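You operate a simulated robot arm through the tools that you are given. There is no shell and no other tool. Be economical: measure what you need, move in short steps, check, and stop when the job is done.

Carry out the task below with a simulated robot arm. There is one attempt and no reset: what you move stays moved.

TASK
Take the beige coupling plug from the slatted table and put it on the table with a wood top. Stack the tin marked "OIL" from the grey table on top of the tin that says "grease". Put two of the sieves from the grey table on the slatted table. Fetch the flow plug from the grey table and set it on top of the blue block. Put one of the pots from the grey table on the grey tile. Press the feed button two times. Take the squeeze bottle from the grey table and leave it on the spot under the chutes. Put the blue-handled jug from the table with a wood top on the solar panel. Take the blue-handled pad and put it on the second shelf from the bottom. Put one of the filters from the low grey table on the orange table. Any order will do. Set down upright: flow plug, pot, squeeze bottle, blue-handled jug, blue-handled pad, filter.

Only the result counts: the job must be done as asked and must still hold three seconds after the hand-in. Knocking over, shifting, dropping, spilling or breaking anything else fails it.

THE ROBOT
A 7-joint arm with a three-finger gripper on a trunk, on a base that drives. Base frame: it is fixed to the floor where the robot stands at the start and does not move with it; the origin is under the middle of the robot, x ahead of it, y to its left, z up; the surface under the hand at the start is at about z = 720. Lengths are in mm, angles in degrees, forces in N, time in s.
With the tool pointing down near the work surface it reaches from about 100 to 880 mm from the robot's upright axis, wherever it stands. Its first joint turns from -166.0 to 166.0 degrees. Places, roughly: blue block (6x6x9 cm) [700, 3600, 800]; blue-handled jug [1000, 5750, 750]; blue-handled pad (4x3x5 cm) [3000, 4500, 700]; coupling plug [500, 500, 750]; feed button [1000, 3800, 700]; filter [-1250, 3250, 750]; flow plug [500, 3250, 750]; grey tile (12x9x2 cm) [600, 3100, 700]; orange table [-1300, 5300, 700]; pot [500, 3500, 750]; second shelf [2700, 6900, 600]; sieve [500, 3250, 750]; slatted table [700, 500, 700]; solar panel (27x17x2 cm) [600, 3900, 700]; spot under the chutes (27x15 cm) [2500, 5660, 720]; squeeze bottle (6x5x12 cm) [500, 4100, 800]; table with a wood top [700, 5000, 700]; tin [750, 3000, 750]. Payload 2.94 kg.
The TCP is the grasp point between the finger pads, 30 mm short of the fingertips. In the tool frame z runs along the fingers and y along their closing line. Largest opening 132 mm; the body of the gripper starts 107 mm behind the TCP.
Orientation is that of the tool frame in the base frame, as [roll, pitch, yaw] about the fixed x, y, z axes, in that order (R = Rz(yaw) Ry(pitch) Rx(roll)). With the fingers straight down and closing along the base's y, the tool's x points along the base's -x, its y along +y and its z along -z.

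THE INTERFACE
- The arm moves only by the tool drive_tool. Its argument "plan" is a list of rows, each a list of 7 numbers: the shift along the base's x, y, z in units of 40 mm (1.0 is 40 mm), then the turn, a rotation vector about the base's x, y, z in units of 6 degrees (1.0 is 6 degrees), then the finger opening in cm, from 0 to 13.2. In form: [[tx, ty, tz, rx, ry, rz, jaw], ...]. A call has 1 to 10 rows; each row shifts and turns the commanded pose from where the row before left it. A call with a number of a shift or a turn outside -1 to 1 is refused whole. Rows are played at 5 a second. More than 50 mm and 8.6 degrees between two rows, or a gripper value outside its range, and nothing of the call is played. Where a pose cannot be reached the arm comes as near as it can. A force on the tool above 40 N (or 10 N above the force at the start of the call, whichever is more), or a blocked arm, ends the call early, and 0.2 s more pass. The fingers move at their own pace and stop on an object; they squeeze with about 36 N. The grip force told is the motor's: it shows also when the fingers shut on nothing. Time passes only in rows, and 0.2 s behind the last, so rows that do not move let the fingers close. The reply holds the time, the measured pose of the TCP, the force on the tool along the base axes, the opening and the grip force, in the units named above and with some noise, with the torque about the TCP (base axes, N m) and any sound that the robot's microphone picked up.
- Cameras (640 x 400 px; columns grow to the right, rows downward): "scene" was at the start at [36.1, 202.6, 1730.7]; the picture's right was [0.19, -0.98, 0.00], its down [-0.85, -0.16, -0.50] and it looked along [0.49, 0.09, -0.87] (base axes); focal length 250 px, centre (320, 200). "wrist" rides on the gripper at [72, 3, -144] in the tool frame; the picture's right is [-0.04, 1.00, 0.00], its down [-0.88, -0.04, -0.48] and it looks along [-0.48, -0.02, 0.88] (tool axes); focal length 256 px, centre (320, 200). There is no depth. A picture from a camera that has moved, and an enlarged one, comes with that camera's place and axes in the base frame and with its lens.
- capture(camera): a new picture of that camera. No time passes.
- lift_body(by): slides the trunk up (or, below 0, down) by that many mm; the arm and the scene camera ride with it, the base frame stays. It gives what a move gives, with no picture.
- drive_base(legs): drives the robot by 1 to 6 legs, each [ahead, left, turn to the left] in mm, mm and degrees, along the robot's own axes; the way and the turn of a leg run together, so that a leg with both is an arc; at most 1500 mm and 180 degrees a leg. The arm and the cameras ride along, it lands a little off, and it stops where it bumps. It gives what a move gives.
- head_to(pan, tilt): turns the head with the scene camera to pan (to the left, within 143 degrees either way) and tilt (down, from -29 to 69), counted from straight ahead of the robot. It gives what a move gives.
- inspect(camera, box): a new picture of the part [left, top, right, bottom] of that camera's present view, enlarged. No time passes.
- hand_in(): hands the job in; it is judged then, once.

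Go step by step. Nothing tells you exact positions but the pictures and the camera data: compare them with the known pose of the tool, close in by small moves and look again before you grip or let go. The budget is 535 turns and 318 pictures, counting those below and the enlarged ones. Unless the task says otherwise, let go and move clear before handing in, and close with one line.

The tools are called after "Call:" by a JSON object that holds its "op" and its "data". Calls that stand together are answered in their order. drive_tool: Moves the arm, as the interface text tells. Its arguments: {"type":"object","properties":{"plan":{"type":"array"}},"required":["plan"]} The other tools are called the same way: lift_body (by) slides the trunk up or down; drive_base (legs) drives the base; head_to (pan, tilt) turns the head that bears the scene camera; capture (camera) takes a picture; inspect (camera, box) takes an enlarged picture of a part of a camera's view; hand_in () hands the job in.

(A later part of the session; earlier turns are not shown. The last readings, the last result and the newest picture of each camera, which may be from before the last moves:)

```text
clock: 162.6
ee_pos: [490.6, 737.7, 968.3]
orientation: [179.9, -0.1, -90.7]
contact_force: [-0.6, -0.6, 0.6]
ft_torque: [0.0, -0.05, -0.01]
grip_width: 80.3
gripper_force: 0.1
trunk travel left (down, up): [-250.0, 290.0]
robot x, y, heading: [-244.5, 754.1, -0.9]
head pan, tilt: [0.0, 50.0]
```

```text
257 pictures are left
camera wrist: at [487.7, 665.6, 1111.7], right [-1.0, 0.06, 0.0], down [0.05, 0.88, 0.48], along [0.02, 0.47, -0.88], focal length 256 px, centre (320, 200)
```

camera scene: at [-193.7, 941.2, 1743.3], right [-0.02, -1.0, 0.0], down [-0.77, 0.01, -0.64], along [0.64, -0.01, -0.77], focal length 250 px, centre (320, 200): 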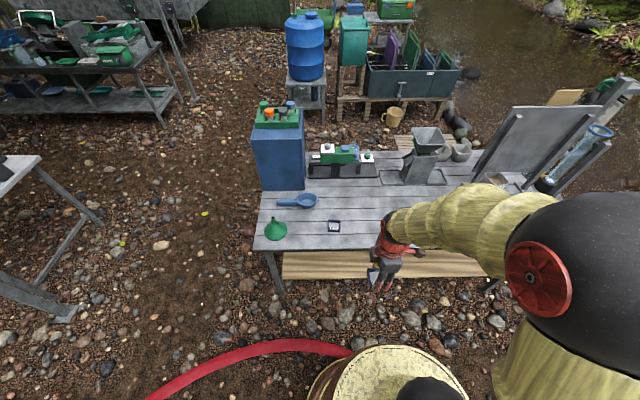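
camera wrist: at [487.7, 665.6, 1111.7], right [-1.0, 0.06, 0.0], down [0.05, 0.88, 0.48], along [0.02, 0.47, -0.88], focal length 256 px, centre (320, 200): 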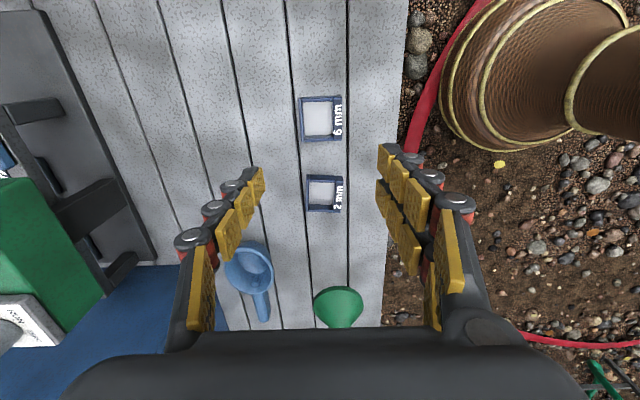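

Both sieves are down. Next: the filter on the low grey table. Retract, drive up the lane and look left.

Call:
{"op": "drive_tool", "data": {"plan": [[-0.95, 0, 0, 0, 0, 0, 9], [-0.95, 0, 0, 0, 0, 0, 9], [-0.95, 0, 0, 0, 0, 0, 9], [-0.95, 0, 0, 0, 0, 0, 9], [-0.95, 0, 0, 0, 0, 0, 9], [-0.95, 0, 0, 0, 0, 0, 9], [-0.95, 0, 0, 0, 0, 0, 9], [-0.95, 0, 0, 0, 0, 0, 9], [-0.95, 0, 0, 0, 0, 0, 9]]}}

Call:
{"op": "drive_base", "data": {"legs": [[0, 1200, 1], [0, 1000, 0]]}}

Call:
{"op": "head_to", "data": {"pan": 130, "tilt": 35}}

Call:
{"op": "capture", "data": {"camera": "scene"}}

```text
clock: 164.6
ee_pos: [146.7, 739.2, 971.5]
orientation: [-180.0, 0.0, -90.8]
contact_force: [0.7, 0.1, 0.0]
ft_torque: [0.0, 0.02, 0.0]
grip_width: 90.2
gripper_force: 0.0
trunk travel left (down, up): [-250.0, 290.0]
robot x, y, heading: [-244.6, 749.2, -1.1]
head pan, tilt: [0.0, 50.0]
```

```text
clock: 175.6
ee_pos: [153.9, 2957.9, 971.4]
orientation: [-179.9, 0.0, -89.6]
contact_force: [-0.9, -0.9, 0.6]
ft_torque: [-0.01, -0.04, 0.01]
grip_width: 90.0
gripper_force: 0.0
trunk travel left (down, up): [-250.0, 290.0]
robot x, y, heading: [-236.2, 2960.4, -0.3]
head pan, tilt: [0.0, 50.0]
```

```text
clock: 177.7
ee_pos: [155.0, 2957.7, 971.9]
orientation: [180.0, 0.1, -89.6]
contact_force: [0.1, 1.0, 0.1]
ft_torque: [0.03, 0.03, 0.02]
grip_width: 89.9
gripper_force: 0.0
trunk travel left (down, up): [-250.0, 290.0]
robot x, y, heading: [-238.3, 2964.8, -0.1]
head pan, tilt: [130.0, 35.0]
```

```text
256 pictures are left
camera scene: at [-323.7, 3220.3, 1765.0], right [0.77, 0.64, 0.0], down [0.37, -0.44, -0.82], along [-0.53, 0.63, -0.57], focal length 250 px, centre (320, 200)
```

scene: 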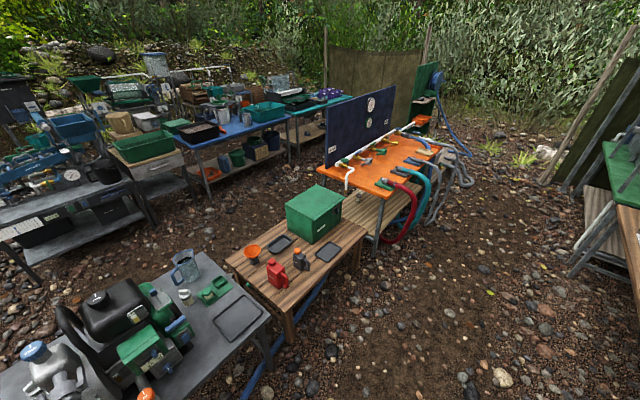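

Call:
{"op": "inspect", "data": {"camera": "scene", "box": [20, 220, 290, 400]}}

Call:
{"op": "inspect", "data": {"camera": "scene", "box": [300, 80, 480, 220]}}

Call:
{"op": "head_to", "data": {"pan": 142, "tilt": 55}}

Call:
{"op": "capture", "data": {"camera": "scene"}}

```text
2.22 times, centred on (155, 310) of scene
camera zoom: at [-323.7, 3220.3, 1765.0], right [0.77, 0.64, 0.0], down [0.37, -0.44, -0.82], along [-0.53, 0.63, -0.57], focal length 555 px, centre (687, -44)
```

zoom: 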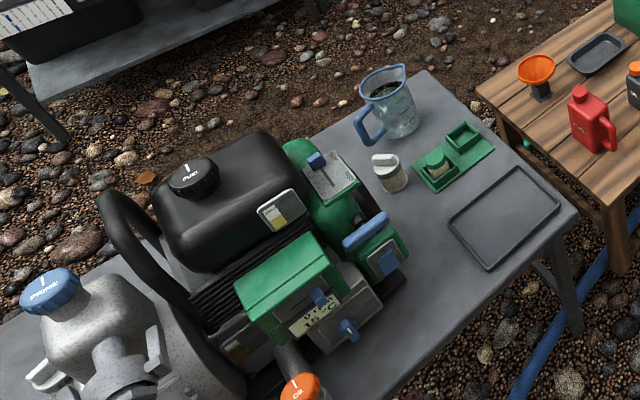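

```text
2.86 times, centred on (390, 150) of scene
camera zoom: at [-323.7, 3220.3, 1765.0], right [0.77, 0.64, 0.0], down [0.37, -0.44, -0.82], along [-0.53, 0.63, -0.57], focal length 714 px, centre (120, 343)
```

zoom: 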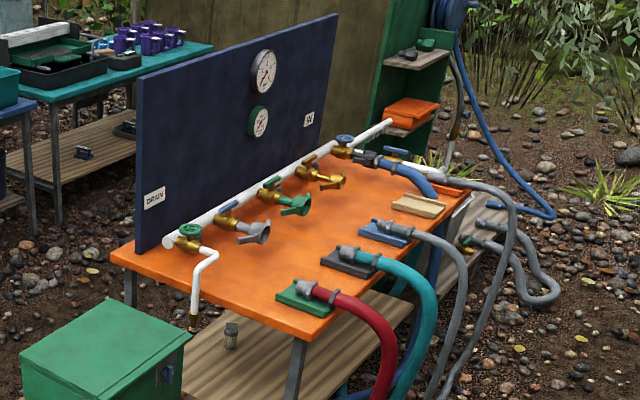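

```text
clock: 178.5
ee_pos: [156.0, 2956.8, 972.2]
orientation: [180.0, 0.0, -89.7]
contact_force: [-0.1, 0.2, 0.1]
ft_torque: [0.03, -0.01, 0.0]
grip_width: 89.9
gripper_force: 0.0
trunk travel left (down, up): [-250.0, 290.0]
robot x, y, heading: [-240.0, 2961.7, -0.1]
head pan, tilt: [142.0, 55.0]
```

```text
253 pictures are left
camera scene: at [-324.0, 3197.2, 1736.8], right [0.62, 0.79, 0.0], down [0.64, -0.5, -0.57], along [-0.45, 0.35, -0.82], focal length 250 px, centre (320, 200)
```

scene: 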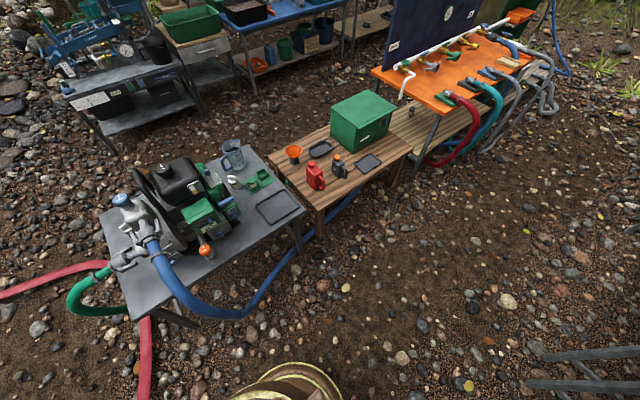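

Two filters are on the low grey table beside the pump: a free-standing one near [-1280, 3355] and one in a green tray. I'll turn the base to face +y and move closer.

Call:
{"op": "drive_base", "data": {"legs": [[0, 0, 90], [250, 270, 0]]}}

Call:
{"op": "head_to", "data": {"pan": 75, "tilt": 50}}

Call:
{"op": "capture", "data": {"camera": "scene"}}

```text
clock: 184.6
ee_pos: [-488.3, 3617.9, 971.0]
orientation: [179.9, 0.1, -0.9]
contact_force: [0.3, -0.5, 0.2]
ft_torque: [0.03, -0.01, 0.01]
grip_width: 89.9
gripper_force: 0.1
trunk travel left (down, up): [-250.0, 290.0]
robot x, y, heading: [-507.1, 3220.5, 88.9]
head pan, tilt: [142.0, 55.0]
```

```text
clock: 186.0
ee_pos: [-487.5, 3617.7, 972.1]
orientation: [180.0, 0.1, -0.9]
contact_force: [-0.3, -0.2, 0.0]
ft_torque: [0.02, 0.02, 0.0]
grip_width: 89.9
gripper_force: 0.2
trunk travel left (down, up): [-250.0, 290.0]
robot x, y, heading: [-503.1, 3225.4, 88.8]
head pan, tilt: [75.0, 50.0]
```

```text
252 pictures are left
camera scene: at [-768.1, 3221.3, 1743.3], right [0.28, 0.96, 0.0], down [0.74, -0.21, -0.64], along [-0.62, 0.18, -0.77], focal length 250 px, centre (320, 200)
```

scene: 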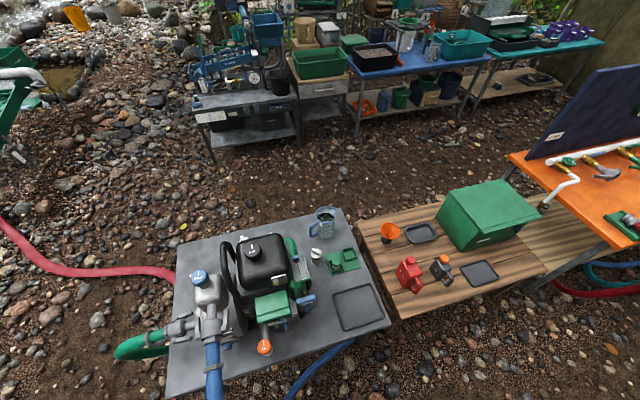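

Call:
{"op": "inspect", "data": {"camera": "scene", "box": [250, 190, 400, 340]}}

```text
2.67 times, centred on (325, 265) of scene
camera zoom: at [-768.1, 3221.3, 1743.3], right [0.28, 0.96, 0.0], down [0.74, -0.21, -0.64], along [-0.62, 0.18, -0.77], focal length 666 px, centre (307, 27)
```

zoom: 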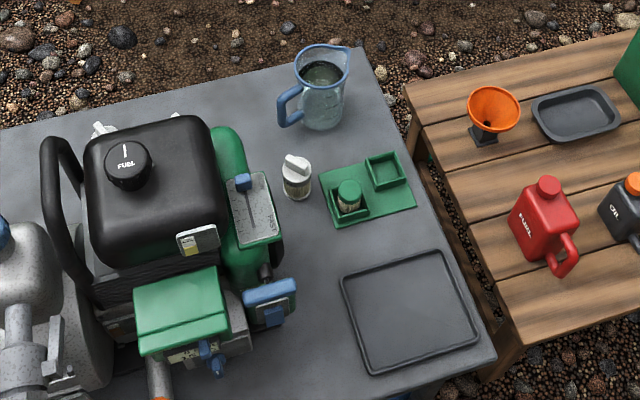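

I'll take the free-standing white-capped filter. Swinging the arm over there at z≈1040 while turning the tool to yaw 90.

Call:
{"op": "drive_tool", "data": {"plan": [[0, 0, 0.9, 0, 0, 0, 9], [0, 0, 0.8, 0, 0, 0, 9], [-0.95, -0.3, 0, 0, 0, 0.75, 9], [-0.95, -0.3, 0, 0, 0, 0.75, 9], [-0.95, -0.3, 0, 0, 0, 0.75, 9], [-0.95, -0.3, 0, 0, 0, 0.75, 9], [-0.95, -0.3, 0, 0, 0, 0.75, 9], [-0.95, -0.3, 0, 0, 0, 0.75, 9], [-0.95, -0.3, 0, 0, 0, 0.75, 9], [-0.95, -0.3, 0, 0, 0, 0.75, 9]]}}

Call:
{"op": "drive_tool", "data": {"plan": [[-0.95, -0.3, 0, 0, 0, 0.75, 9], [-0.95, -0.3, 0, 0, 0, 0.75, 9], [-0.95, -0.3, 0, 0, 0, 0.75, 9], [-0.95, -0.3, 0, 0, 0, 0.75, 9], [-0.95, -0.3, 0, 0, 0, 0.75, 9], [-0.95, -0.3, 0, 0, 0, 0.75, 9], [-0.95, -0.3, 0, 0, 0, 0.75, 9], [-0.95, -0.3, 0, 0, 0, 0.75, 9], [-0.95, -0.3, 0, 0, 0, 0.75, 9], [-0.95, -0.3, 0, 0, 0, 0.75, 9]]}}

Call:
{"op": "capture", "data": {"camera": "wrist"}}

```text
clock: 188.2
ee_pos: [-794.3, 3522.2, 1038.7]
orientation: [180.0, -0.1, 35.2]
contact_force: [0.1, -0.8, 0.3]
ft_torque: [0.01, -0.03, 0.02]
grip_width: 89.9
gripper_force: 0.1
trunk travel left (down, up): [-250.0, 290.0]
robot x, y, heading: [-502.8, 3222.3, 88.4]
head pan, tilt: [75.0, 50.0]
```

```text
clock: 190.4
ee_pos: [-1173.7, 3400.8, 1038.6]
orientation: [179.8, 0.0, 80.2]
contact_force: [0.0, 0.0, -0.7]
ft_torque: [0.05, 0.0, -0.02]
grip_width: 90.0
gripper_force: 0.0
trunk travel left (down, up): [-250.0, 290.0]
robot x, y, heading: [-502.3, 3222.8, 88.7]
head pan, tilt: [75.0, 50.0]
```

```text
250 pictures are left
camera wrist: at [-1157.6, 3472.6, 1182.7], right [0.98, -0.21, 0.0], down [-0.19, -0.86, 0.48], along [-0.1, -0.46, -0.88], focal length 256 px, centre (320, 200)
```

wrist: 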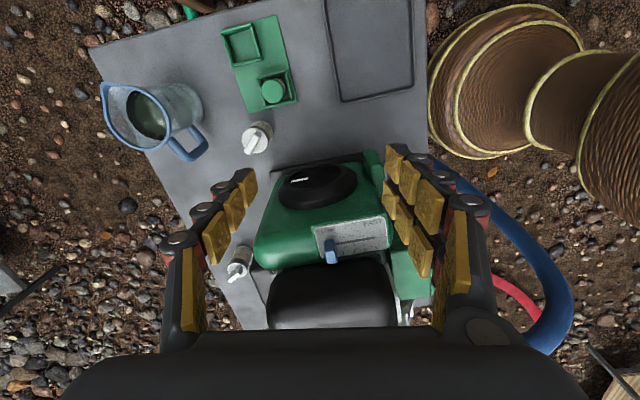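

Call:
{"op": "drive_tool", "data": {"plan": [[-0.83, -0.22, 0, 0, 0, 0.8, 9], [-0.83, -0.22, 0, 0, 0, 0.8, 9], [-0.83, -0.22, 0, 0, 0, 0, 9], [-0.83, -0.22, 0, 0, 0, 0, 9], [0, 0, -0.8, 0, 0, 0, 9], [0, 0, -0.8, 0, 0, 0, 9], [0, 0, -0.8, 0, 0, 0, 9], [0, 0, 0, 0, 0, 0, 9]]}}

Call:
{"op": "capture", "data": {"camera": "wrist"}}

```text
clock: 192.2
ee_pos: [-1306.6, 3373.9, 947.4]
orientation: [-179.8, 0.0, 89.1]
contact_force: [-0.5, -0.2, 0.1]
ft_torque: [-0.01, -0.01, 0.02]
grip_width: 90.1
gripper_force: 0.1
trunk travel left (down, up): [-250.0, 290.0]
robot x, y, heading: [-503.5, 3224.8, 88.7]
head pan, tilt: [75.0, 50.0]
```

```text
249 pictures are left
camera wrist: at [-1299.8, 3447.5, 1090.7], right [1.0, -0.06, 0.0], down [-0.05, -0.88, 0.48], along [-0.03, -0.47, -0.88], focal length 256 px, centre (320, 200)
```

wrist: 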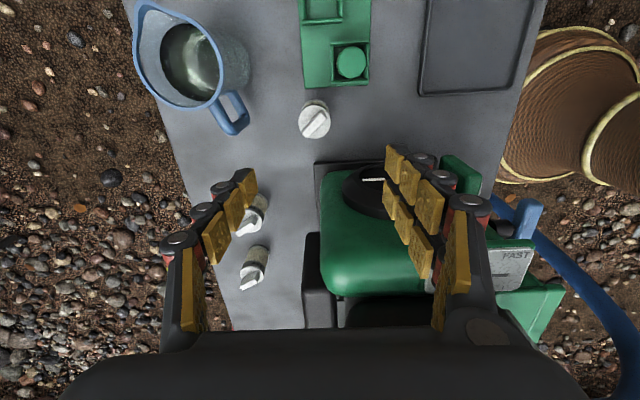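

Call:
{"op": "drive_tool", "data": {"plan": [[-0.2, -0.2, -0.9, 0, 0, 0, 9], [0, 0, -0.9, 0, 0, 0, 9], [0, 0, -0.9, 0, 0, 0, 9], [0, 0, -0.9, 0, 0, 0, 9], [0, 0, 0, 0, 0, 0, 9]]}}

Call:
{"op": "capture", "data": {"camera": "wrist"}}

```text
clock: 193.4
ee_pos: [-1313.5, 3375.5, 805.3]
orientation: [-179.4, -0.2, 88.7]
contact_force: [-0.2, 0.1, 0.2]
ft_torque: [-0.04, 0.01, -0.01]
grip_width: 89.9
gripper_force: 0.0
trunk travel left (down, up): [-250.0, 290.0]
robot x, y, heading: [-500.0, 3226.4, 88.8]
head pan, tilt: [75.0, 50.0]
```

```text
248 pictures are left
camera wrist: at [-1307.7, 3448.2, 948.5], right [1.0, -0.07, -0.01], down [-0.06, -0.88, 0.47], along [-0.04, -0.47, -0.88], focal length 256 px, centre (320, 200)
```

wrist: 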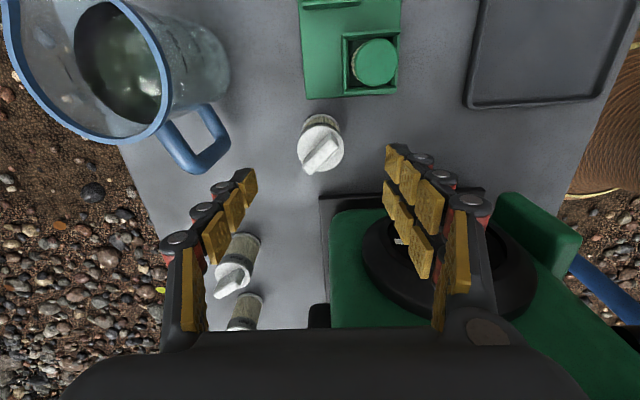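

The arm is near its reach limit here; I'll raise the tool a bit and lower the trunk to extend low reach.

Call:
{"op": "drive_tool", "data": {"plan": [[0, 0, 0.9, 0, 0, 0, 8], [0, 0, 0.9, 0, 0, 0, 8], [0, 0, 0.9, 0, 0, 0, 8], [0, 0, 0.9, 0, 0, 0, 8]]}}

Call:
{"op": "lift_body", "data": {"by": -160}}

Call:
{"op": "capture", "data": {"camera": "wrist"}}

```text
clock: 194.4
ee_pos: [-1305.2, 3373.8, 936.3]
orientation: [179.4, 0.0, 88.5]
contact_force: [0.1, -0.1, 1.2]
ft_torque: [0.02, 0.05, 0.0]
grip_width: 80.0
gripper_force: 0.0
trunk travel left (down, up): [-250.0, 290.0]
robot x, y, heading: [-502.2, 3225.9, 88.7]
head pan, tilt: [75.0, 50.0]
```

```text
clock: 196.2
ee_pos: [-1308.3, 3374.4, 779.2]
orientation: [179.8, 0.0, 88.4]
contact_force: [-0.3, -0.2, 0.3]
ft_torque: [0.01, 0.01, -0.01]
grip_width: 80.0
gripper_force: 0.1
trunk travel left (down, up): [-90.0, 450.0]
robot x, y, heading: [-504.9, 3219.6, 88.6]
head pan, tilt: [75.0, 50.0]
```

```text
247 pictures are left
camera wrist: at [-1302.4, 3447.5, 923.7], right [1.0, -0.07, 0.0], down [-0.06, -0.88, 0.48], along [-0.03, -0.47, -0.88], focal length 256 px, centre (320, 200)
```

wrist: 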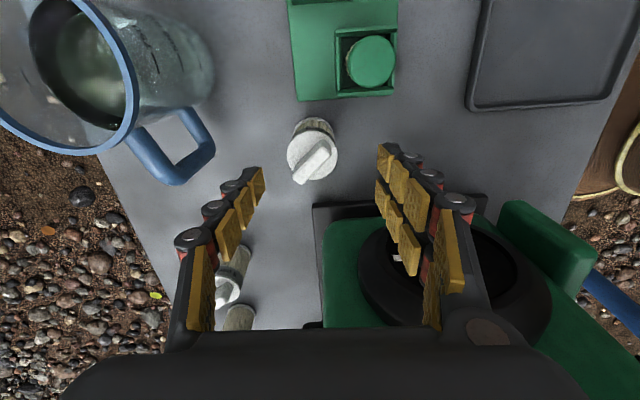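

Call:
{"op": "drive_tool", "data": {"plan": [[-0.17, -0.27, 0, 0, 0, 0, 8], [0, 0, -0.9, 0, 0, 0, 8], [0, 0, -0.9, 0, 0, 0, 8], [0, 0, 0, 0, 0, 0, 8]]}}

Call:
{"op": "capture", "data": {"camera": "wrist"}}

Call:
{"op": "inspect", "data": {"camera": "scene", "box": [250, 190, 400, 340]}}

```text
clock: 197.4
ee_pos: [-1318.6, 3379.3, 726.6]
orientation: [-179.1, -0.1, 87.7]
contact_force: [0.2, 0.1, -0.5]
ft_torque: [-0.05, 0.02, 0.03]
grip_width: 79.8
gripper_force: 0.1
trunk travel left (down, up): [-90.0, 450.0]
robot x, y, heading: [-506.5, 3225.4, 88.7]
head pan, tilt: [75.0, 50.0]
stopped in row 4: the arm was blocked; the commanded pose is now the measured one
```

```text
246 pictures are left
camera wrist: at [-1308.8, 3450.7, 870.1], right [1.0, -0.08, -0.02], down [-0.07, -0.88, 0.47], along [-0.06, -0.47, -0.88], focal length 256 px, centre (320, 200)
```

wrist: 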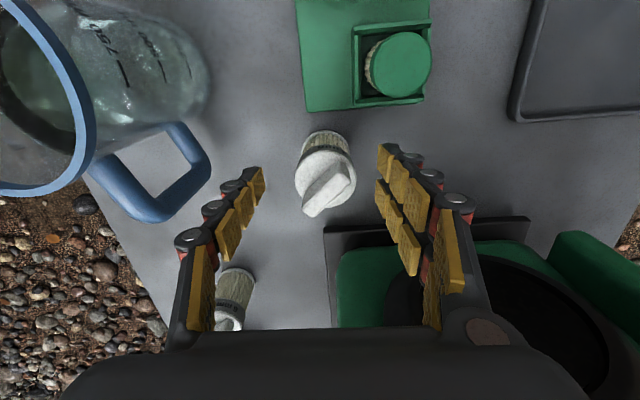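

```text
2.67 times, centred on (325, 265) of scene
camera zoom: at [-768.5, 3221.4, 1583.2], right [0.28, 0.96, 0.0], down [0.74, -0.22, -0.64], along [-0.62, 0.18, -0.77], focal length 666 px, centre (307, 27)
```

zoom: 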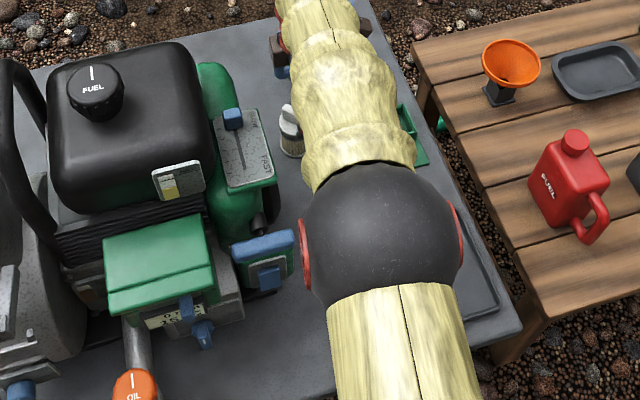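

The arm got blocked (likely stretched or the elbow near the pump). I'll raise the tool, restore the trunk and bring the base closer.

Call:
{"op": "drive_tool", "data": {"plan": [[0, 0, 0.9, 0, 0, 0, 8], [0, 0, 0.9, 0, 0, 0, 8], [0, 0, 0.9, 0, 0, 0, 8], [0, 0, 0.9, 0, 0, 0, 8], [0, 0, 0.9, 0, 0, 0, 8]]}}

Call:
{"op": "lift_body", "data": {"by": 160}}

Call:
{"op": "capture", "data": {"camera": "scene"}}

```text
clock: 198.6
ee_pos: [-1321.5, 3377.8, 908.6]
orientation: [-178.7, -0.2, 87.5]
contact_force: [-1.5, 0.5, -0.5]
ft_torque: [0.01, -0.02, 0.05]
grip_width: 80.0
gripper_force: 0.1
trunk travel left (down, up): [-90.0, 450.0]
robot x, y, heading: [-502.8, 3228.2, 88.7]
head pan, tilt: [75.0, 50.0]
```

```text
clock: 200.4
ee_pos: [-1322.0, 3379.2, 1066.5]
orientation: [-179.0, 0.0, 87.5]
contact_force: [0.6, 0.1, 0.7]
ft_torque: [-0.01, -0.02, -0.01]
grip_width: 79.9
gripper_force: 0.0
trunk travel left (down, up): [-250.0, 290.0]
robot x, y, heading: [-503.1, 3225.4, 88.8]
head pan, tilt: [75.0, 50.0]
```

```text
244 pictures are left
camera scene: at [-768.9, 3221.2, 1743.0], right [0.28, 0.96, 0.0], down [0.74, -0.21, -0.64], along [-0.62, 0.18, -0.77], focal length 250 px, centre (320, 200)
```

scene: 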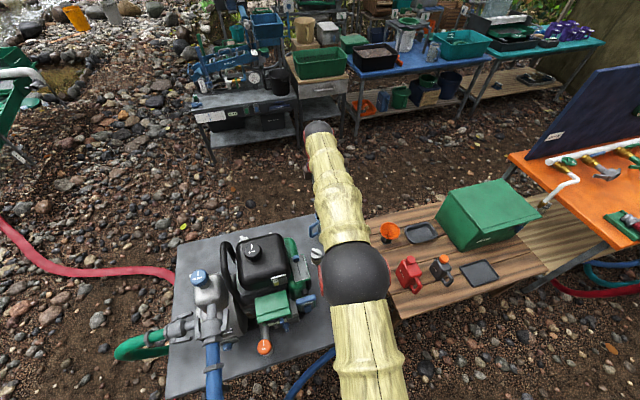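

Call:
{"op": "drive_base", "data": {"legs": [[110, 120, 1]]}}

Call:
{"op": "drive_tool", "data": {"plan": [[0.9, -0.8, 0, 0, 0, 0.2, 8], [0.9, -0.8, 0, 0, 0, 0.2, 8], [0.8, -0.8, 0, 0, 0, 0, 8], [0.5, -0.6, 0, 0, 0, 0, 8], [0, 0, 0, 0, 0, 0, 8]]}}

Call:
{"op": "capture", "data": {"camera": "wrist"}}

```text
clock: 201.9
ee_pos: [-1444.9, 3476.8, 1065.3]
orientation: [-179.2, -0.1, 88.8]
contact_force: [0.0, 0.0, 0.2]
ft_torque: [-0.07, 0.0, -0.06]
grip_width: 79.8
gripper_force: 0.1
trunk travel left (down, up): [-250.0, 290.0]
robot x, y, heading: [-621.1, 3339.1, 90.0]
head pan, tilt: [75.0, 50.0]
```

```text
clock: 203.3
ee_pos: [-1316.0, 3442.6, 1065.2]
orientation: [-179.0, -0.1, 84.0]
contact_force: [0.5, 0.3, -0.6]
ft_torque: [0.01, 0.03, -0.03]
grip_width: 79.9
gripper_force: 0.0
trunk travel left (down, up): [-250.0, 290.0]
robot x, y, heading: [-622.4, 3341.8, 89.8]
head pan, tilt: [75.0, 50.0]
stopped in row 5: the arm was blocked; the commanded pose is now the measured one
```

```text
243 pictures are left
camera wrist: at [-1302.2, 3514.7, 1207.9], right [0.99, -0.15, -0.02], down [-0.12, -0.87, 0.47], along [-0.08, -0.47, -0.88], focal length 256 px, centre (320, 200)
```

wrist: 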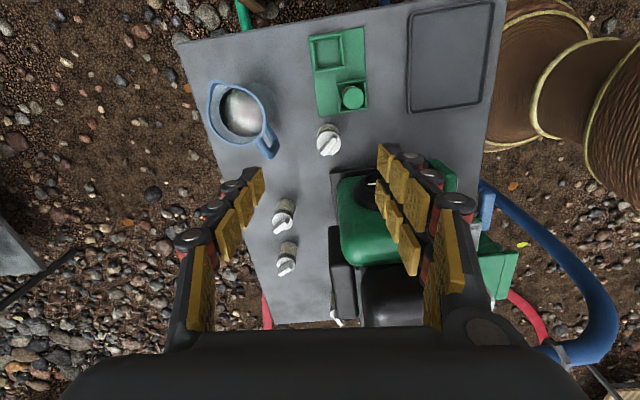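

A wrist joint limit at yaw ≈ 90 is the block. The filter is round, so I'll use yaw ≈ 72 instead.

Call:
{"op": "drive_tool", "data": {"plan": [[0, 0, 0, 0, 0, -1, 8], [0, -0.6, 0, 0, 0, -1, 8], [0, -0.7, 0, 0, 0, 0, 8], [0, -0.6, 0, 0, 0, 0, 8], [0, 0, 0, 0, 0, 0, 8]]}}

```text
clock: 204.7
ee_pos: [-1312.0, 3439.0, 1057.3]
orientation: [-179.5, -0.4, 66.1]
contact_force: [0.1, 0.9, 0.0]
ft_torque: [-0.01, -0.01, 0.0]
grip_width: 80.1
gripper_force: 0.2
trunk travel left (down, up): [-250.0, 290.0]
robot x, y, heading: [-621.8, 3338.8, 89.9]
head pan, tilt: [75.0, 50.0]
stopped in row 5: the arm was blocked; the commanded pose is now the measured one
```

Call:
{"op": "capture", "data": {"camera": "scene"}}

```text
242 pictures are left
camera scene: at [-888.4, 3331.0, 1743.2], right [0.26, 0.97, 0.0], down [0.74, -0.2, -0.64], along [-0.62, 0.17, -0.77], focal length 250 px, centre (320, 200)
```

scene: 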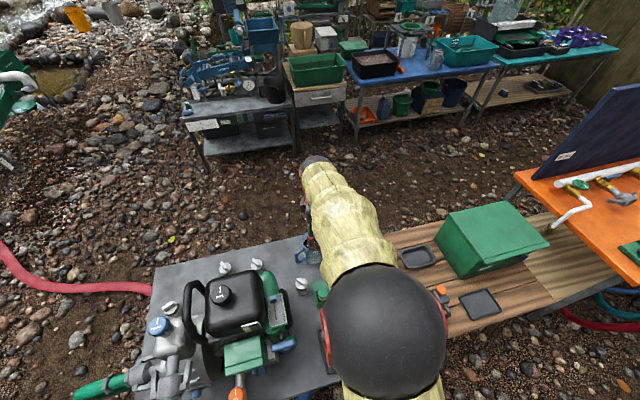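

The head column stands on the robot's left, which blocks the arm there. I'll bring the arm to the front, back off and turn the base to face the low table straight on.

Call:
{"op": "drive_tool", "data": {"plan": [[0.9, 0.4, 0.3, 0, 0, -1, 8], [0.9, 0.4, 0.3, 0, 0, -1, 8], [0.9, 0.4, 0, 0, 0, -1, 8], [0.9, 0.4, 0, 0, 0, -1, 8], [0.9, 0.4, 0, 0, 0, -1, 8], [0.9, 0.4, 0, 0, 0, -1, 8], [0.9, 0.4, 0, 0, 0, -1, 8], [0.9, 0.4, 0, 0, 0, -1, 8], [0.9, 0.4, 0, 0, 0, -1, 8], [0.9, 0.4, 0, 0, 0, -1, 8]]}}

Call:
{"op": "drive_tool", "data": {"plan": [[0.9, 0.3, 0, 0, 0, 0, 8], [0.9, 0.3, 0, 0, 0, 0, 8], [0.9, 0.3, 0, 0, 0, 0, 8], [0.9, 0.2, 0, 0, 0, 0, 8], [0.9, 0.2, 0, 0, 0, 0, 8], [0.9, 0.2, 0, 0, 0, 0, 8], [0.9, 0.2, 0, 0, 0, 0, 8], [0.9, 0, 0, 0, 0, 0, 8]]}}

Call:
{"op": "drive_base", "data": {"legs": [[0, -370, 0], [0, 0, 90]]}}

Call:
{"op": "head_to", "data": {"pan": 0, "tilt": 45}}

Call:
{"op": "capture", "data": {"camera": "scene"}}

```text
clock: 206.9
ee_pos: [-954.5, 3594.9, 1080.9]
orientation: [-179.5, -0.1, 6.3]
contact_force: [-0.1, 0.9, -0.4]
ft_torque: [0.01, 0.03, -0.03]
grip_width: 79.9
gripper_force: 0.1
trunk travel left (down, up): [-250.0, 290.0]
robot x, y, heading: [-626.5, 3336.8, 90.1]
head pan, tilt: [75.0, 50.0]
```

```text
clock: 208.7
ee_pos: [-662.5, 3662.3, 1082.5]
orientation: [-179.5, -0.3, 6.4]
contact_force: [0.0, 0.5, 0.3]
ft_torque: [0.03, 0.03, -0.03]
grip_width: 79.8
gripper_force: 0.0
trunk travel left (down, up): [-250.0, 290.0]
robot x, y, heading: [-624.6, 3340.5, 90.0]
head pan, tilt: [75.0, 50.0]
```

```text
clock: 214.9
ee_pos: [-574.1, 3302.6, 1081.6]
orientation: [-179.4, -0.3, 95.9]
contact_force: [-0.3, 0.1, 0.2]
ft_torque: [0.02, -0.01, 0.01]
grip_width: 80.0
gripper_force: 0.1
trunk travel left (down, up): [-250.0, 290.0]
robot x, y, heading: [-249.6, 3340.5, 179.6]
head pan, tilt: [75.0, 50.0]
```

```text
clock: 216.3
ee_pos: [-575.0, 3302.2, 1082.0]
orientation: [-179.6, -0.3, 95.9]
contact_force: [-0.1, 0.2, 0.9]
ft_torque: [-0.01, 0.0, 0.0]
grip_width: 79.7
gripper_force: 0.0
trunk travel left (down, up): [-250.0, 290.0]
robot x, y, heading: [-254.2, 3342.1, 179.2]
head pan, tilt: [0.0, 45.0]
```

```text
241 pictures are left
camera scene: at [-305.4, 3149.6, 1750.2], right [0.01, 1.0, 0.0], down [0.71, -0.01, -0.71], along [-0.71, 0.01, -0.71], focal length 250 px, centre (320, 200)
```

scene: 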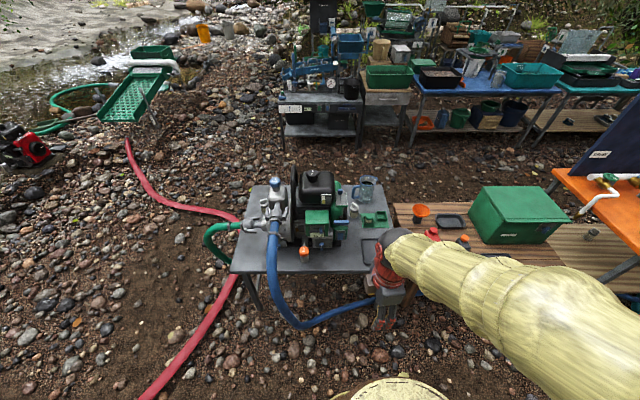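

Call:
{"op": "drive_base", "data": {"legs": [[300, 0, 0]]}}

Call:
{"op": "drive_tool", "data": {"plan": [[-0.95, 0.15, 0, 0, 0, 0, 8], [-0.95, 0.15, 0, 0, 0, 0, 8], [-0.95, 0.15, 0, 0, 0, 0, 8], [-0.95, 0.15, 0, 0, 0, 0, 8], [-0.95, 0.15, 0, 0, 0, 0, 8], [-0.95, 0.15, 0, 0, 0, 0, 8], [-0.95, 0.15, 0, 0, 0, 0, 8], [-0.95, 0.15, 0, 0, 0, 0, 8], [-0.95, 0.15, 0, 0, 0, 0, 8], [-0.95, 0.15, 0, 0, 0, 0, 8]]}}

Call:
{"op": "capture", "data": {"camera": "wrist"}}

```text
clock: 218.4
ee_pos: [-874.9, 3304.7, 1083.1]
orientation: [-179.5, -0.3, 96.0]
contact_force: [-0.6, -0.6, 0.5]
ft_torque: [0.01, -0.01, -0.02]
grip_width: 80.1
gripper_force: 0.0
trunk travel left (down, up): [-250.0, 290.0]
robot x, y, heading: [-550.2, 3338.0, 179.3]
head pan, tilt: [0.0, 45.0]
```

```text
clock: 220.6
ee_pos: [-1255.7, 3364.5, 1080.4]
orientation: [-179.5, -0.2, 96.0]
contact_force: [0.1, 1.1, -0.1]
ft_torque: [0.04, -0.06, 0.03]
grip_width: 79.5
gripper_force: 0.1
trunk travel left (down, up): [-250.0, 290.0]
robot x, y, heading: [-550.5, 3346.1, 179.6]
head pan, tilt: [0.0, 45.0]
```

```text
240 pictures are left
camera wrist: at [-1258.4, 3437.1, 1224.3], right [1.0, 0.06, -0.01], down [0.06, -0.88, 0.47], along [0.02, -0.47, -0.88], focal length 256 px, centre (320, 200)
```

wrist: 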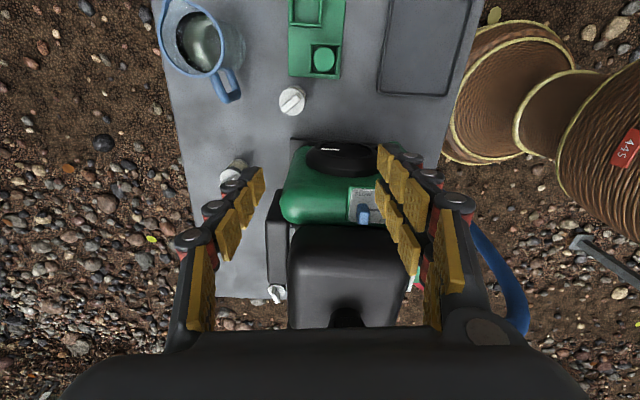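

Call:
{"op": "drive_tool", "data": {"plan": [[-0.8, 0, 0, 0, 0, 0, 8], [-0.73, 0, -0.5, 0, 0, 0, 8], [0, 0, -1, 0, 0, 0, 8], [0, 0, -1, 0, 0, 0, 8], [0, 0, -1, 0, 0, 0, 8], [0, 0, -1, 0, 0, 0, 8], [0, 0, -1, 0, 0, 0, 8], [0, 0, -1, 0, 0, 0, 8], [0, 0, 0, 0, 0, 0, 8]]}}

Call:
{"op": "capture", "data": {"camera": "wrist"}}

```text
clock: 222.6
ee_pos: [-1319.5, 3362.7, 822.5]
orientation: [-179.5, -0.3, 96.0]
contact_force: [0.1, -0.5, 0.1]
ft_torque: [-0.01, -0.01, 0.0]
grip_width: 79.8
gripper_force: 0.0
trunk travel left (down, up): [-250.0, 290.0]
robot x, y, heading: [-558.8, 3343.1, 179.6]
head pan, tilt: [0.0, 45.0]
```

```text
239 pictures are left
camera wrist: at [-1321.5, 3434.9, 966.2], right [1.0, 0.06, -0.01], down [0.06, -0.88, 0.47], along [0.02, -0.47, -0.88], focal length 256 px, centre (320, 200)
```

wrist: 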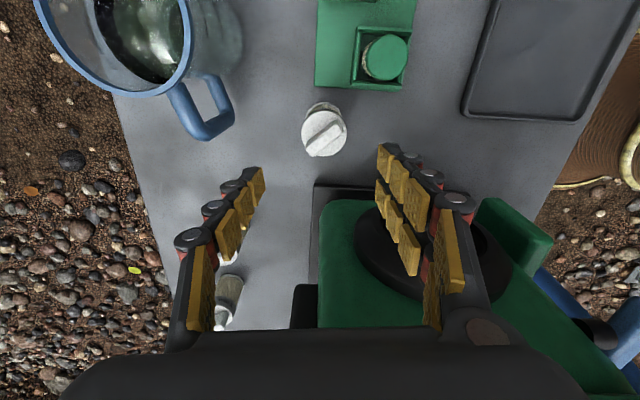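

Call:
{"op": "drive_tool", "data": {"plan": [[0.08, 0.07, -1, 0, 0, 0, 8], [0, 0, -1, 0, 0, 0, 8], [0, 0, -1, 0, 0, 0, 8], [0, 0, -0.5, 0, 0, 0, 8], [0, 0, 0, 0, 0, 0, 8]]}}

Call:
{"op": "capture", "data": {"camera": "wrist"}}

Call:
{"op": "capture", "data": {"camera": "scene"}}

```text
clock: 223.8
ee_pos: [-1314.6, 3366.4, 680.8]
orientation: [-179.6, -0.2, 96.0]
contact_force: [-1.1, 0.1, 0.5]
ft_torque: [-0.01, -0.03, 0.02]
grip_width: 80.0
gripper_force: 0.0
trunk travel left (down, up): [-250.0, 290.0]
robot x, y, heading: [-550.1, 3344.7, 179.5]
head pan, tilt: [0.0, 45.0]
```

```text
238 pictures are left
camera wrist: at [-1316.3, 3438.5, 825.2], right [1.0, 0.06, -0.01], down [0.06, -0.88, 0.47], along [0.02, -0.47, -0.88], focal length 256 px, centre (320, 200)
```

wrist: 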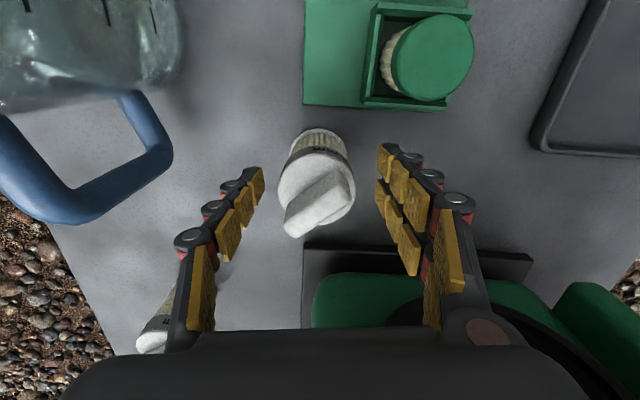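

```text
237 pictures are left
camera scene: at [-605.8, 3152.4, 1750.2], right [0.01, 1.0, 0.0], down [0.71, -0.01, -0.71], along [-0.71, 0.01, -0.71], focal length 250 px, centre (320, 200)
```

scene: 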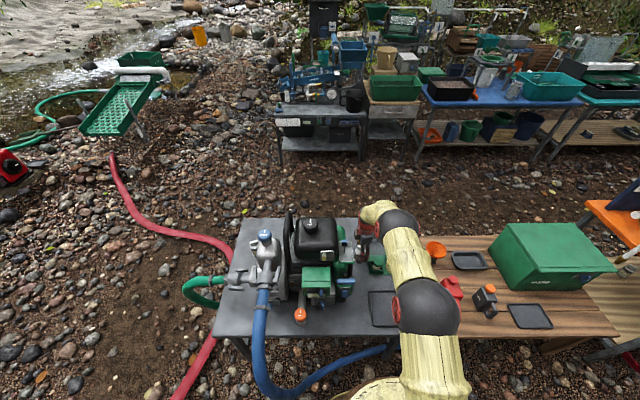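

Call:
{"op": "drive_tool", "data": {"plan": [[0, 0, -0.5, 0, 0, 0, 8], [0, 0, -0.3, 0, 0, 0, 8], [0, 0, 0, 0, 0, 0, 6], [0, 0, 0, 0, 0, 0, 4], [0, 0, 0, 0, 0, 0, 3], [0, 0, 0, 0, 0, 0, 3], [0, 0, 0, 0, 0, 0, 3]]}}

Call:
{"op": "capture", "data": {"camera": "wrist"}}

```text
clock: 225.4
ee_pos: [-1312.7, 3367.6, 649.8]
orientation: [-179.6, -0.2, 96.0]
contact_force: [0.0, -0.2, 0.5]
ft_torque: [0.02, 0.0, 0.03]
grip_width: 49.4
gripper_force: 36.0
trunk travel left (down, up): [-250.0, 290.0]
robot x, y, heading: [-554.3, 3342.8, 179.6]
head pan, tilt: [0.0, 45.0]
```

```text
236 pictures are left
camera wrist: at [-1314.4, 3439.4, 792.9], right [1.0, 0.06, -0.01], down [0.06, -0.88, 0.47], along [0.02, -0.47, -0.88], focal length 256 px, centre (320, 200)
```

wrist: 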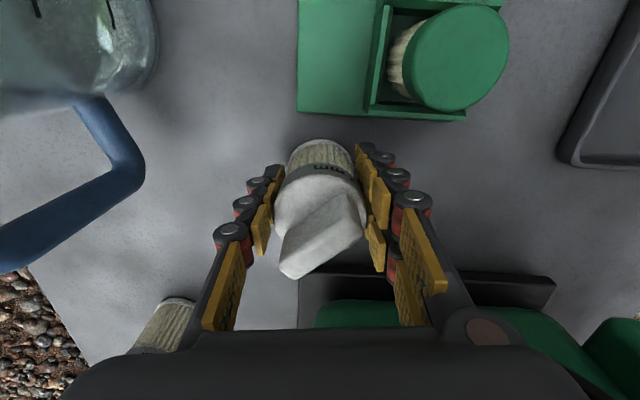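

Gripped the filter. Lifting straight up.

Call:
{"op": "drive_tool", "data": {"plan": [[0, 0, 0.5, 0, 0, 0, 3], [0, 0, 1, 0, 0, 0, 3], [0, 0, 1, 0, 0, 0, 3], [0, 0, 1, 0, 0, 0, 3], [0, 0, 1, 0, 0, 0, 3], [0, 0, 1, 0, 0, 0, 3], [0, 0, 1, 0, 0, 0, 3], [0, 0, 1, 0, 0, 0, 3], [0, 0, 1, 0, 0, 0, 3], [0, 0, 1, 0, 0, 0, 3]]}}

Call:
{"op": "drive_tool", "data": {"plan": [[0.9, 0, 0, 0, 0, 0, 3], [0.9, 0, 0, 0, 0, 0, 3], [0.9, 0, 0, 0, 0, 0, 3], [0.9, 0, 0, 0, 0, 0, 3], [0.9, 0, 0, 0, 0, 0, 3], [0.9, 0, 0, 0, 0, 0, 3], [0.9, 0, 0, 0, 0, 0, 3], [0.9, 0, 0, 0, 0, 0, 3], [0.9, 0, 0, 0, 0, 0, 3], [0.9, 0, 0, 0, 0, 0, 3]]}}

Call:
{"op": "capture", "data": {"camera": "wrist"}}

```text
clock: 227.6
ee_pos: [-1311.3, 3368.4, 1031.0]
orientation: [-179.7, -0.3, 96.0]
contact_force: [0.2, 0.0, -2.0]
ft_torque: [0.01, 0.04, -0.03]
grip_width: 49.5
gripper_force: 35.7
trunk travel left (down, up): [-250.0, 290.0]
robot x, y, heading: [-552.4, 3342.0, 179.6]
head pan, tilt: [0.0, 45.0]
```

```text
clock: 229.8
ee_pos: [-951.4, 3366.4, 1029.8]
orientation: [-179.5, -0.3, 96.0]
contact_force: [-0.5, 0.0, -0.9]
ft_torque: [0.03, -0.01, -0.03]
grip_width: 49.3
gripper_force: 36.0
trunk travel left (down, up): [-250.0, 290.0]
robot x, y, heading: [-552.7, 3345.0, 179.6]
head pan, tilt: [0.0, 45.0]
```

```text
235 pictures are left
camera wrist: at [-953.0, 3437.9, 1172.7], right [1.0, 0.06, -0.01], down [0.06, -0.88, 0.47], along [0.02, -0.47, -0.88], focal length 256 px, centre (320, 200)
```

wrist: 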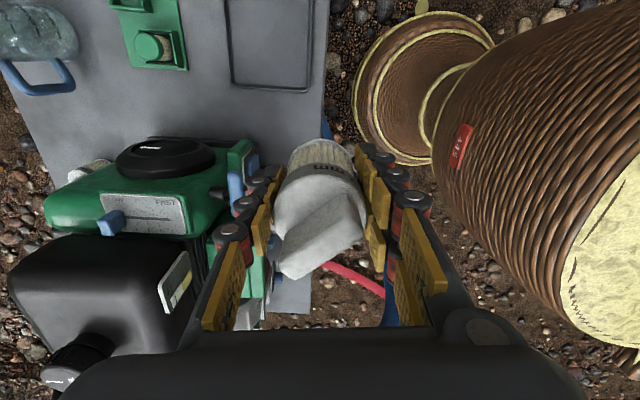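

Call:
{"op": "drive_base", "data": {"legs": [[-280, 0, 0], [0, -1500, 0]]}}

Call:
{"op": "head_to", "data": {"pan": -5, "tilt": 40}}

Call:
{"op": "capture", "data": {"camera": "scene"}}

```text
clock: 238.8
ee_pos: [-652.7, 4880.8, 1029.4]
orientation: [-179.5, -0.3, 95.5]
contact_force: [0.0, -0.4, -0.4]
ft_torque: [-0.02, -0.01, -0.02]
grip_width: 49.3
gripper_force: 35.7
trunk travel left (down, up): [-250.0, 290.0]
robot x, y, heading: [-253.1, 4856.3, 179.1]
head pan, tilt: [0.0, 45.0]
```

```text
clock: 239.5
ee_pos: [-652.4, 4881.3, 1029.9]
orientation: [-179.6, -0.2, 95.5]
contact_force: [-0.3, -0.3, -1.5]
ft_torque: [-0.02, 0.0, 0.0]
grip_width: 49.5
gripper_force: 36.6
trunk travel left (down, up): [-250.0, 290.0]
robot x, y, heading: [-254.5, 4857.4, 179.0]
head pan, tilt: [-5.0, 40.0]
```

```text
234 pictures are left
camera scene: at [-310.1, 4672.9, 1757.4], right [0.1, 0.99, 0.0], down [0.64, -0.07, -0.77], along [-0.76, 0.08, -0.64], focal length 250 px, centre (320, 200)
```

scene: 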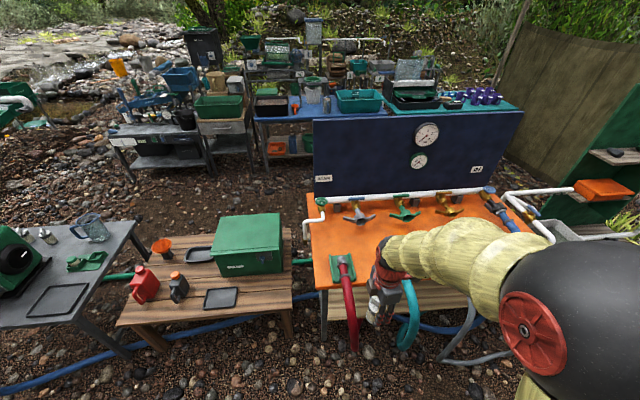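

Call:
{"op": "inspect", "data": {"camera": "scene", "box": [290, 170, 470, 320]}}

```text
2.67 times, centred on (380, 245) of scene
camera zoom: at [-310.1, 4672.9, 1757.4], right [0.1, 0.99, 0.0], down [0.64, -0.07, -0.77], along [-0.76, 0.08, -0.64], focal length 666 px, centre (160, 80)
```

zoom: 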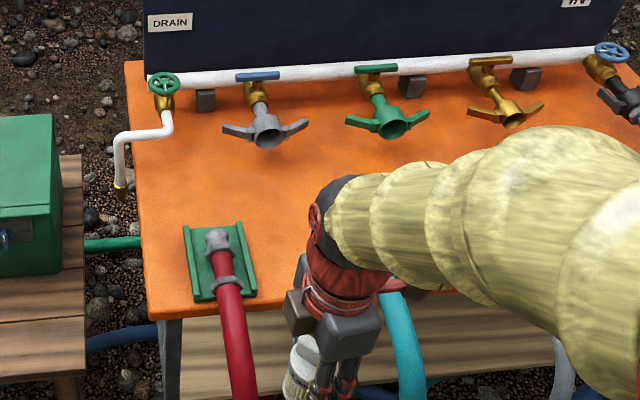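

Call:
{"op": "drive_base", "data": {"legs": [[150, -100, 1]]}}

Call:
{"op": "capture", "data": {"camera": "wrist"}}

Call:
{"op": "capture", "data": {"camera": "scene"}}

```text
clock: 241.0
ee_pos: [-798.5, 4977.3, 1028.3]
orientation: [-179.5, -0.2, 96.5]
contact_force: [-0.5, -0.2, -1.0]
ft_torque: [0.0, -0.02, -0.02]
grip_width: 49.6
gripper_force: 36.5
trunk travel left (down, up): [-250.0, 290.0]
robot x, y, heading: [-404.4, 4959.6, -180.0]
head pan, tilt: [-5.0, 40.0]
```

```text
232 pictures are left
camera wrist: at [-801.4, 5049.0, 1172.5], right [1.0, 0.07, -0.01], down [0.07, -0.88, 0.47], along [0.03, -0.47, -0.88], focal length 256 px, centre (320, 200)
```

wrist: 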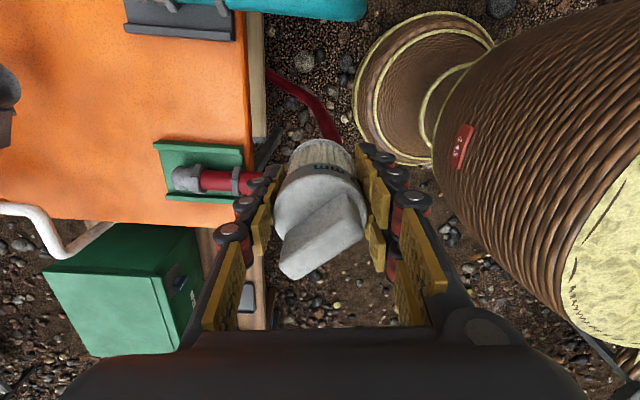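

```text
231 pictures are left
camera scene: at [-454.0, 4774.2, 1757.5], right [0.09, 1.0, 0.0], down [0.64, -0.06, -0.77], along [-0.76, 0.07, -0.64], focal length 250 px, centre (320, 200)
```

scene: 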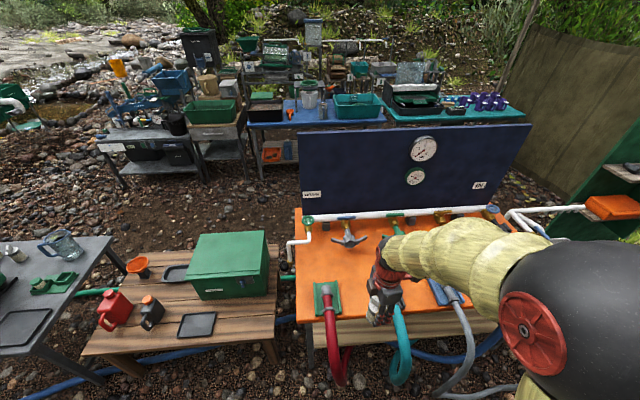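

Call:
{"op": "drive_tool", "data": {"plan": [[-0.97, 0, 0, 0, 0, 0, 3], [-0.97, 0, 0, 0, 0, 0, 3], [-0.97, 0, 0, 0, 0, 0, 3], [-0.97, 0, 0, 0, 0, 0, 3], [-0.97, 0, 0, 0, 0, 0, 3], [-0.97, 0, 0, 0, 0, 0, 3], [-0.97, 0, 0, 0, 0, 0, 3], [-0.97, 0, 0, 0, 0, 0, 3], [0, 0, -1, 0, 0, 0, 3], [0, 0, -1, 0, 0, 0, 3]]}}

Call:
{"op": "capture", "data": {"camera": "wrist"}}

Call:
{"op": "inspect", "data": {"camera": "scene", "box": [280, 190, 480, 330]}}

```text
clock: 243.2
ee_pos: [-1108.5, 4975.6, 947.4]
orientation: [-179.4, -0.2, 96.5]
contact_force: [-0.8, 0.3, -0.1]
ft_torque: [0.01, -0.05, 0.0]
grip_width: 49.4
gripper_force: 35.9
trunk travel left (down, up): [-250.0, 290.0]
robot x, y, heading: [-401.4, 4957.5, -180.1]
head pan, tilt: [-5.0, 40.0]
```

```text
230 pictures are left
camera wrist: at [-1111.2, 5048.2, 1091.8], right [1.0, 0.07, -0.01], down [0.07, -0.88, 0.47], along [0.03, -0.47, -0.88], focal length 256 px, centre (320, 200)
```

wrist: 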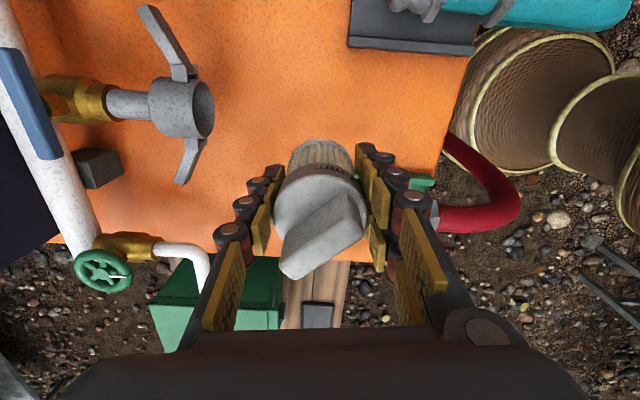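

```text
2.86 times, centred on (380, 260) of scene
camera zoom: at [-454.3, 4773.8, 1757.4], right [0.09, 1.0, 0.0], down [0.64, -0.06, -0.77], along [-0.76, 0.07, -0.64], focal length 714 px, centre (149, 29)
```

zoom: 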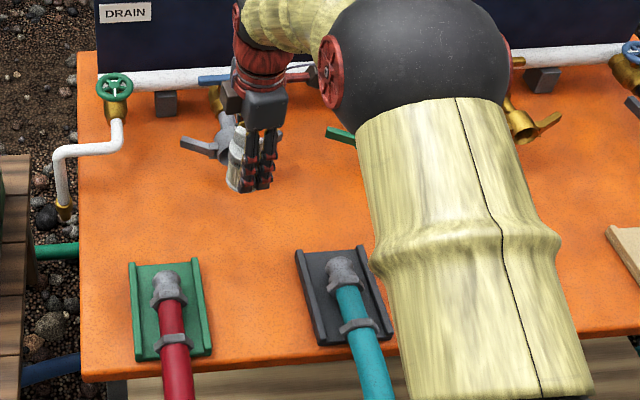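

Call:
{"op": "drive_tool", "data": {"plan": [[0, 0, -1, 0, 0, 0, 3], [0, 0, -1, 0, 0, 0, 3], [0, 0, -1, 0, 0, 0, 3], [0, 0, -1, 0, 0, 0, 3], [0, 0, 0, 0, 0, 0, 3]]}}

Call:
{"op": "inspect", "data": {"camera": "scene", "box": [280, 190, 480, 330]}}

Call:
{"op": "capture", "data": {"camera": "wrist"}}

```text
clock: 244.4
ee_pos: [-1108.0, 4977.6, 786.6]
orientation: [-179.5, -0.3, 96.5]
contact_force: [-0.5, -1.1, -0.1]
ft_torque: [0.02, -0.01, -0.01]
grip_width: 49.4
gripper_force: 35.5
trunk travel left (down, up): [-250.0, 290.0]
robot x, y, heading: [-398.1, 4956.4, -180.1]
head pan, tilt: [-5.0, 40.0]
```

```text
2.86 times, centred on (380, 260) of scene
camera zoom: at [-454.1, 4773.8, 1757.5], right [0.09, 1.0, 0.0], down [0.64, -0.06, -0.77], along [-0.76, 0.07, -0.64], focal length 714 px, centre (149, 29)
```

zoom: 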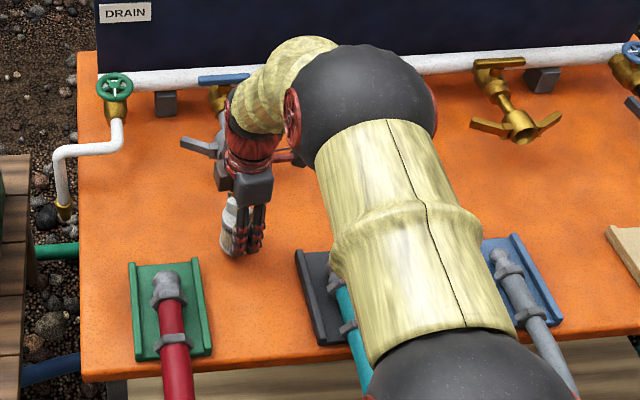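

```text
227 pictures are left
camera wrist: at [-1110.6, 5048.8, 929.7], right [1.0, 0.07, -0.01], down [0.07, -0.88, 0.47], along [0.03, -0.47, -0.88], focal length 256 px, centre (320, 200)
```

wrist: 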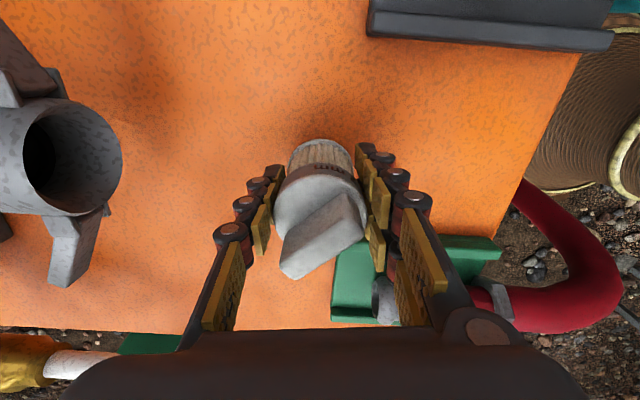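

Call:
{"op": "drive_tool", "data": {"plan": [[0, 0, -0.3, 0, 0, 0, 3], [0, 0, -0.15, 0, 0, 0, 3], [0, 0, -0.1, 0, 0, 0, 3], [0, 0, -0.07, 0, 0, 0, 3], [0, 0, -0.07, 0, 0, 0, 3], [0, 0, 0, 0, 0, 0, 3]]}}

```text
clock: 245.8
ee_pos: [-1108.7, 4976.4, 762.9]
orientation: [-179.3, -0.3, 96.5]
contact_force: [3.4, -2.8, 24.8]
ft_torque: [-0.19, -0.26, 0.0]
grip_width: 49.9
gripper_force: 35.7
trunk travel left (down, up): [-250.0, 290.0]
robot x, y, heading: [-400.4, 4955.8, -180.0]
head pan, tilt: [-5.0, 40.0]
```

Call:
{"op": "drive_tool", "data": {"plan": [[0, 0, 0.08, 0, 0, 0, 4.9], [0, 0, 0, 0, 0, 0, 5.5], [0, 0, 0, 0, 0, 0, 6.5], [0, 0, 0, 0, 0, 0, 8], [0, 0, 0, 0, 0, 0, 8], [0, 0, 0.9, 0, 0, 0, 8], [0, 0, 1, 0, 0, 0, 8], [0, 0, 1, 0, 0, 0, 8], [0, 0, 1, 0, 0, 0, 8], [0, 0, 1, 0, 0, 0, 8]]}}

Call:
{"op": "capture", "data": {"camera": "wrist"}}

```text
clock: 248.0
ee_pos: [-1109.7, 4978.3, 959.4]
orientation: [-179.6, -0.3, 96.5]
contact_force: [0.4, -1.0, -0.2]
ft_torque: [-0.02, -0.01, 0.02]
grip_width: 80.2
gripper_force: 0.0
trunk travel left (down, up): [-250.0, 290.0]
robot x, y, heading: [-400.9, 4955.8, -180.1]
head pan, tilt: [-5.0, 40.0]
```

```text
226 pictures are left
camera wrist: at [-1111.0, 5050.1, 1103.5], right [1.0, 0.07, -0.01], down [0.06, -0.88, 0.47], along [0.03, -0.47, -0.88], focal length 256 px, centre (320, 200)
```

wrist: 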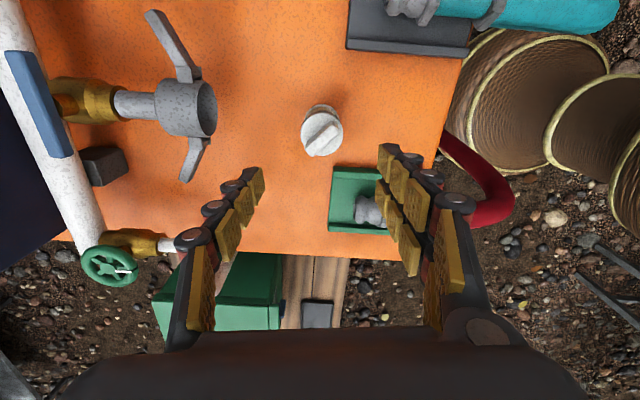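

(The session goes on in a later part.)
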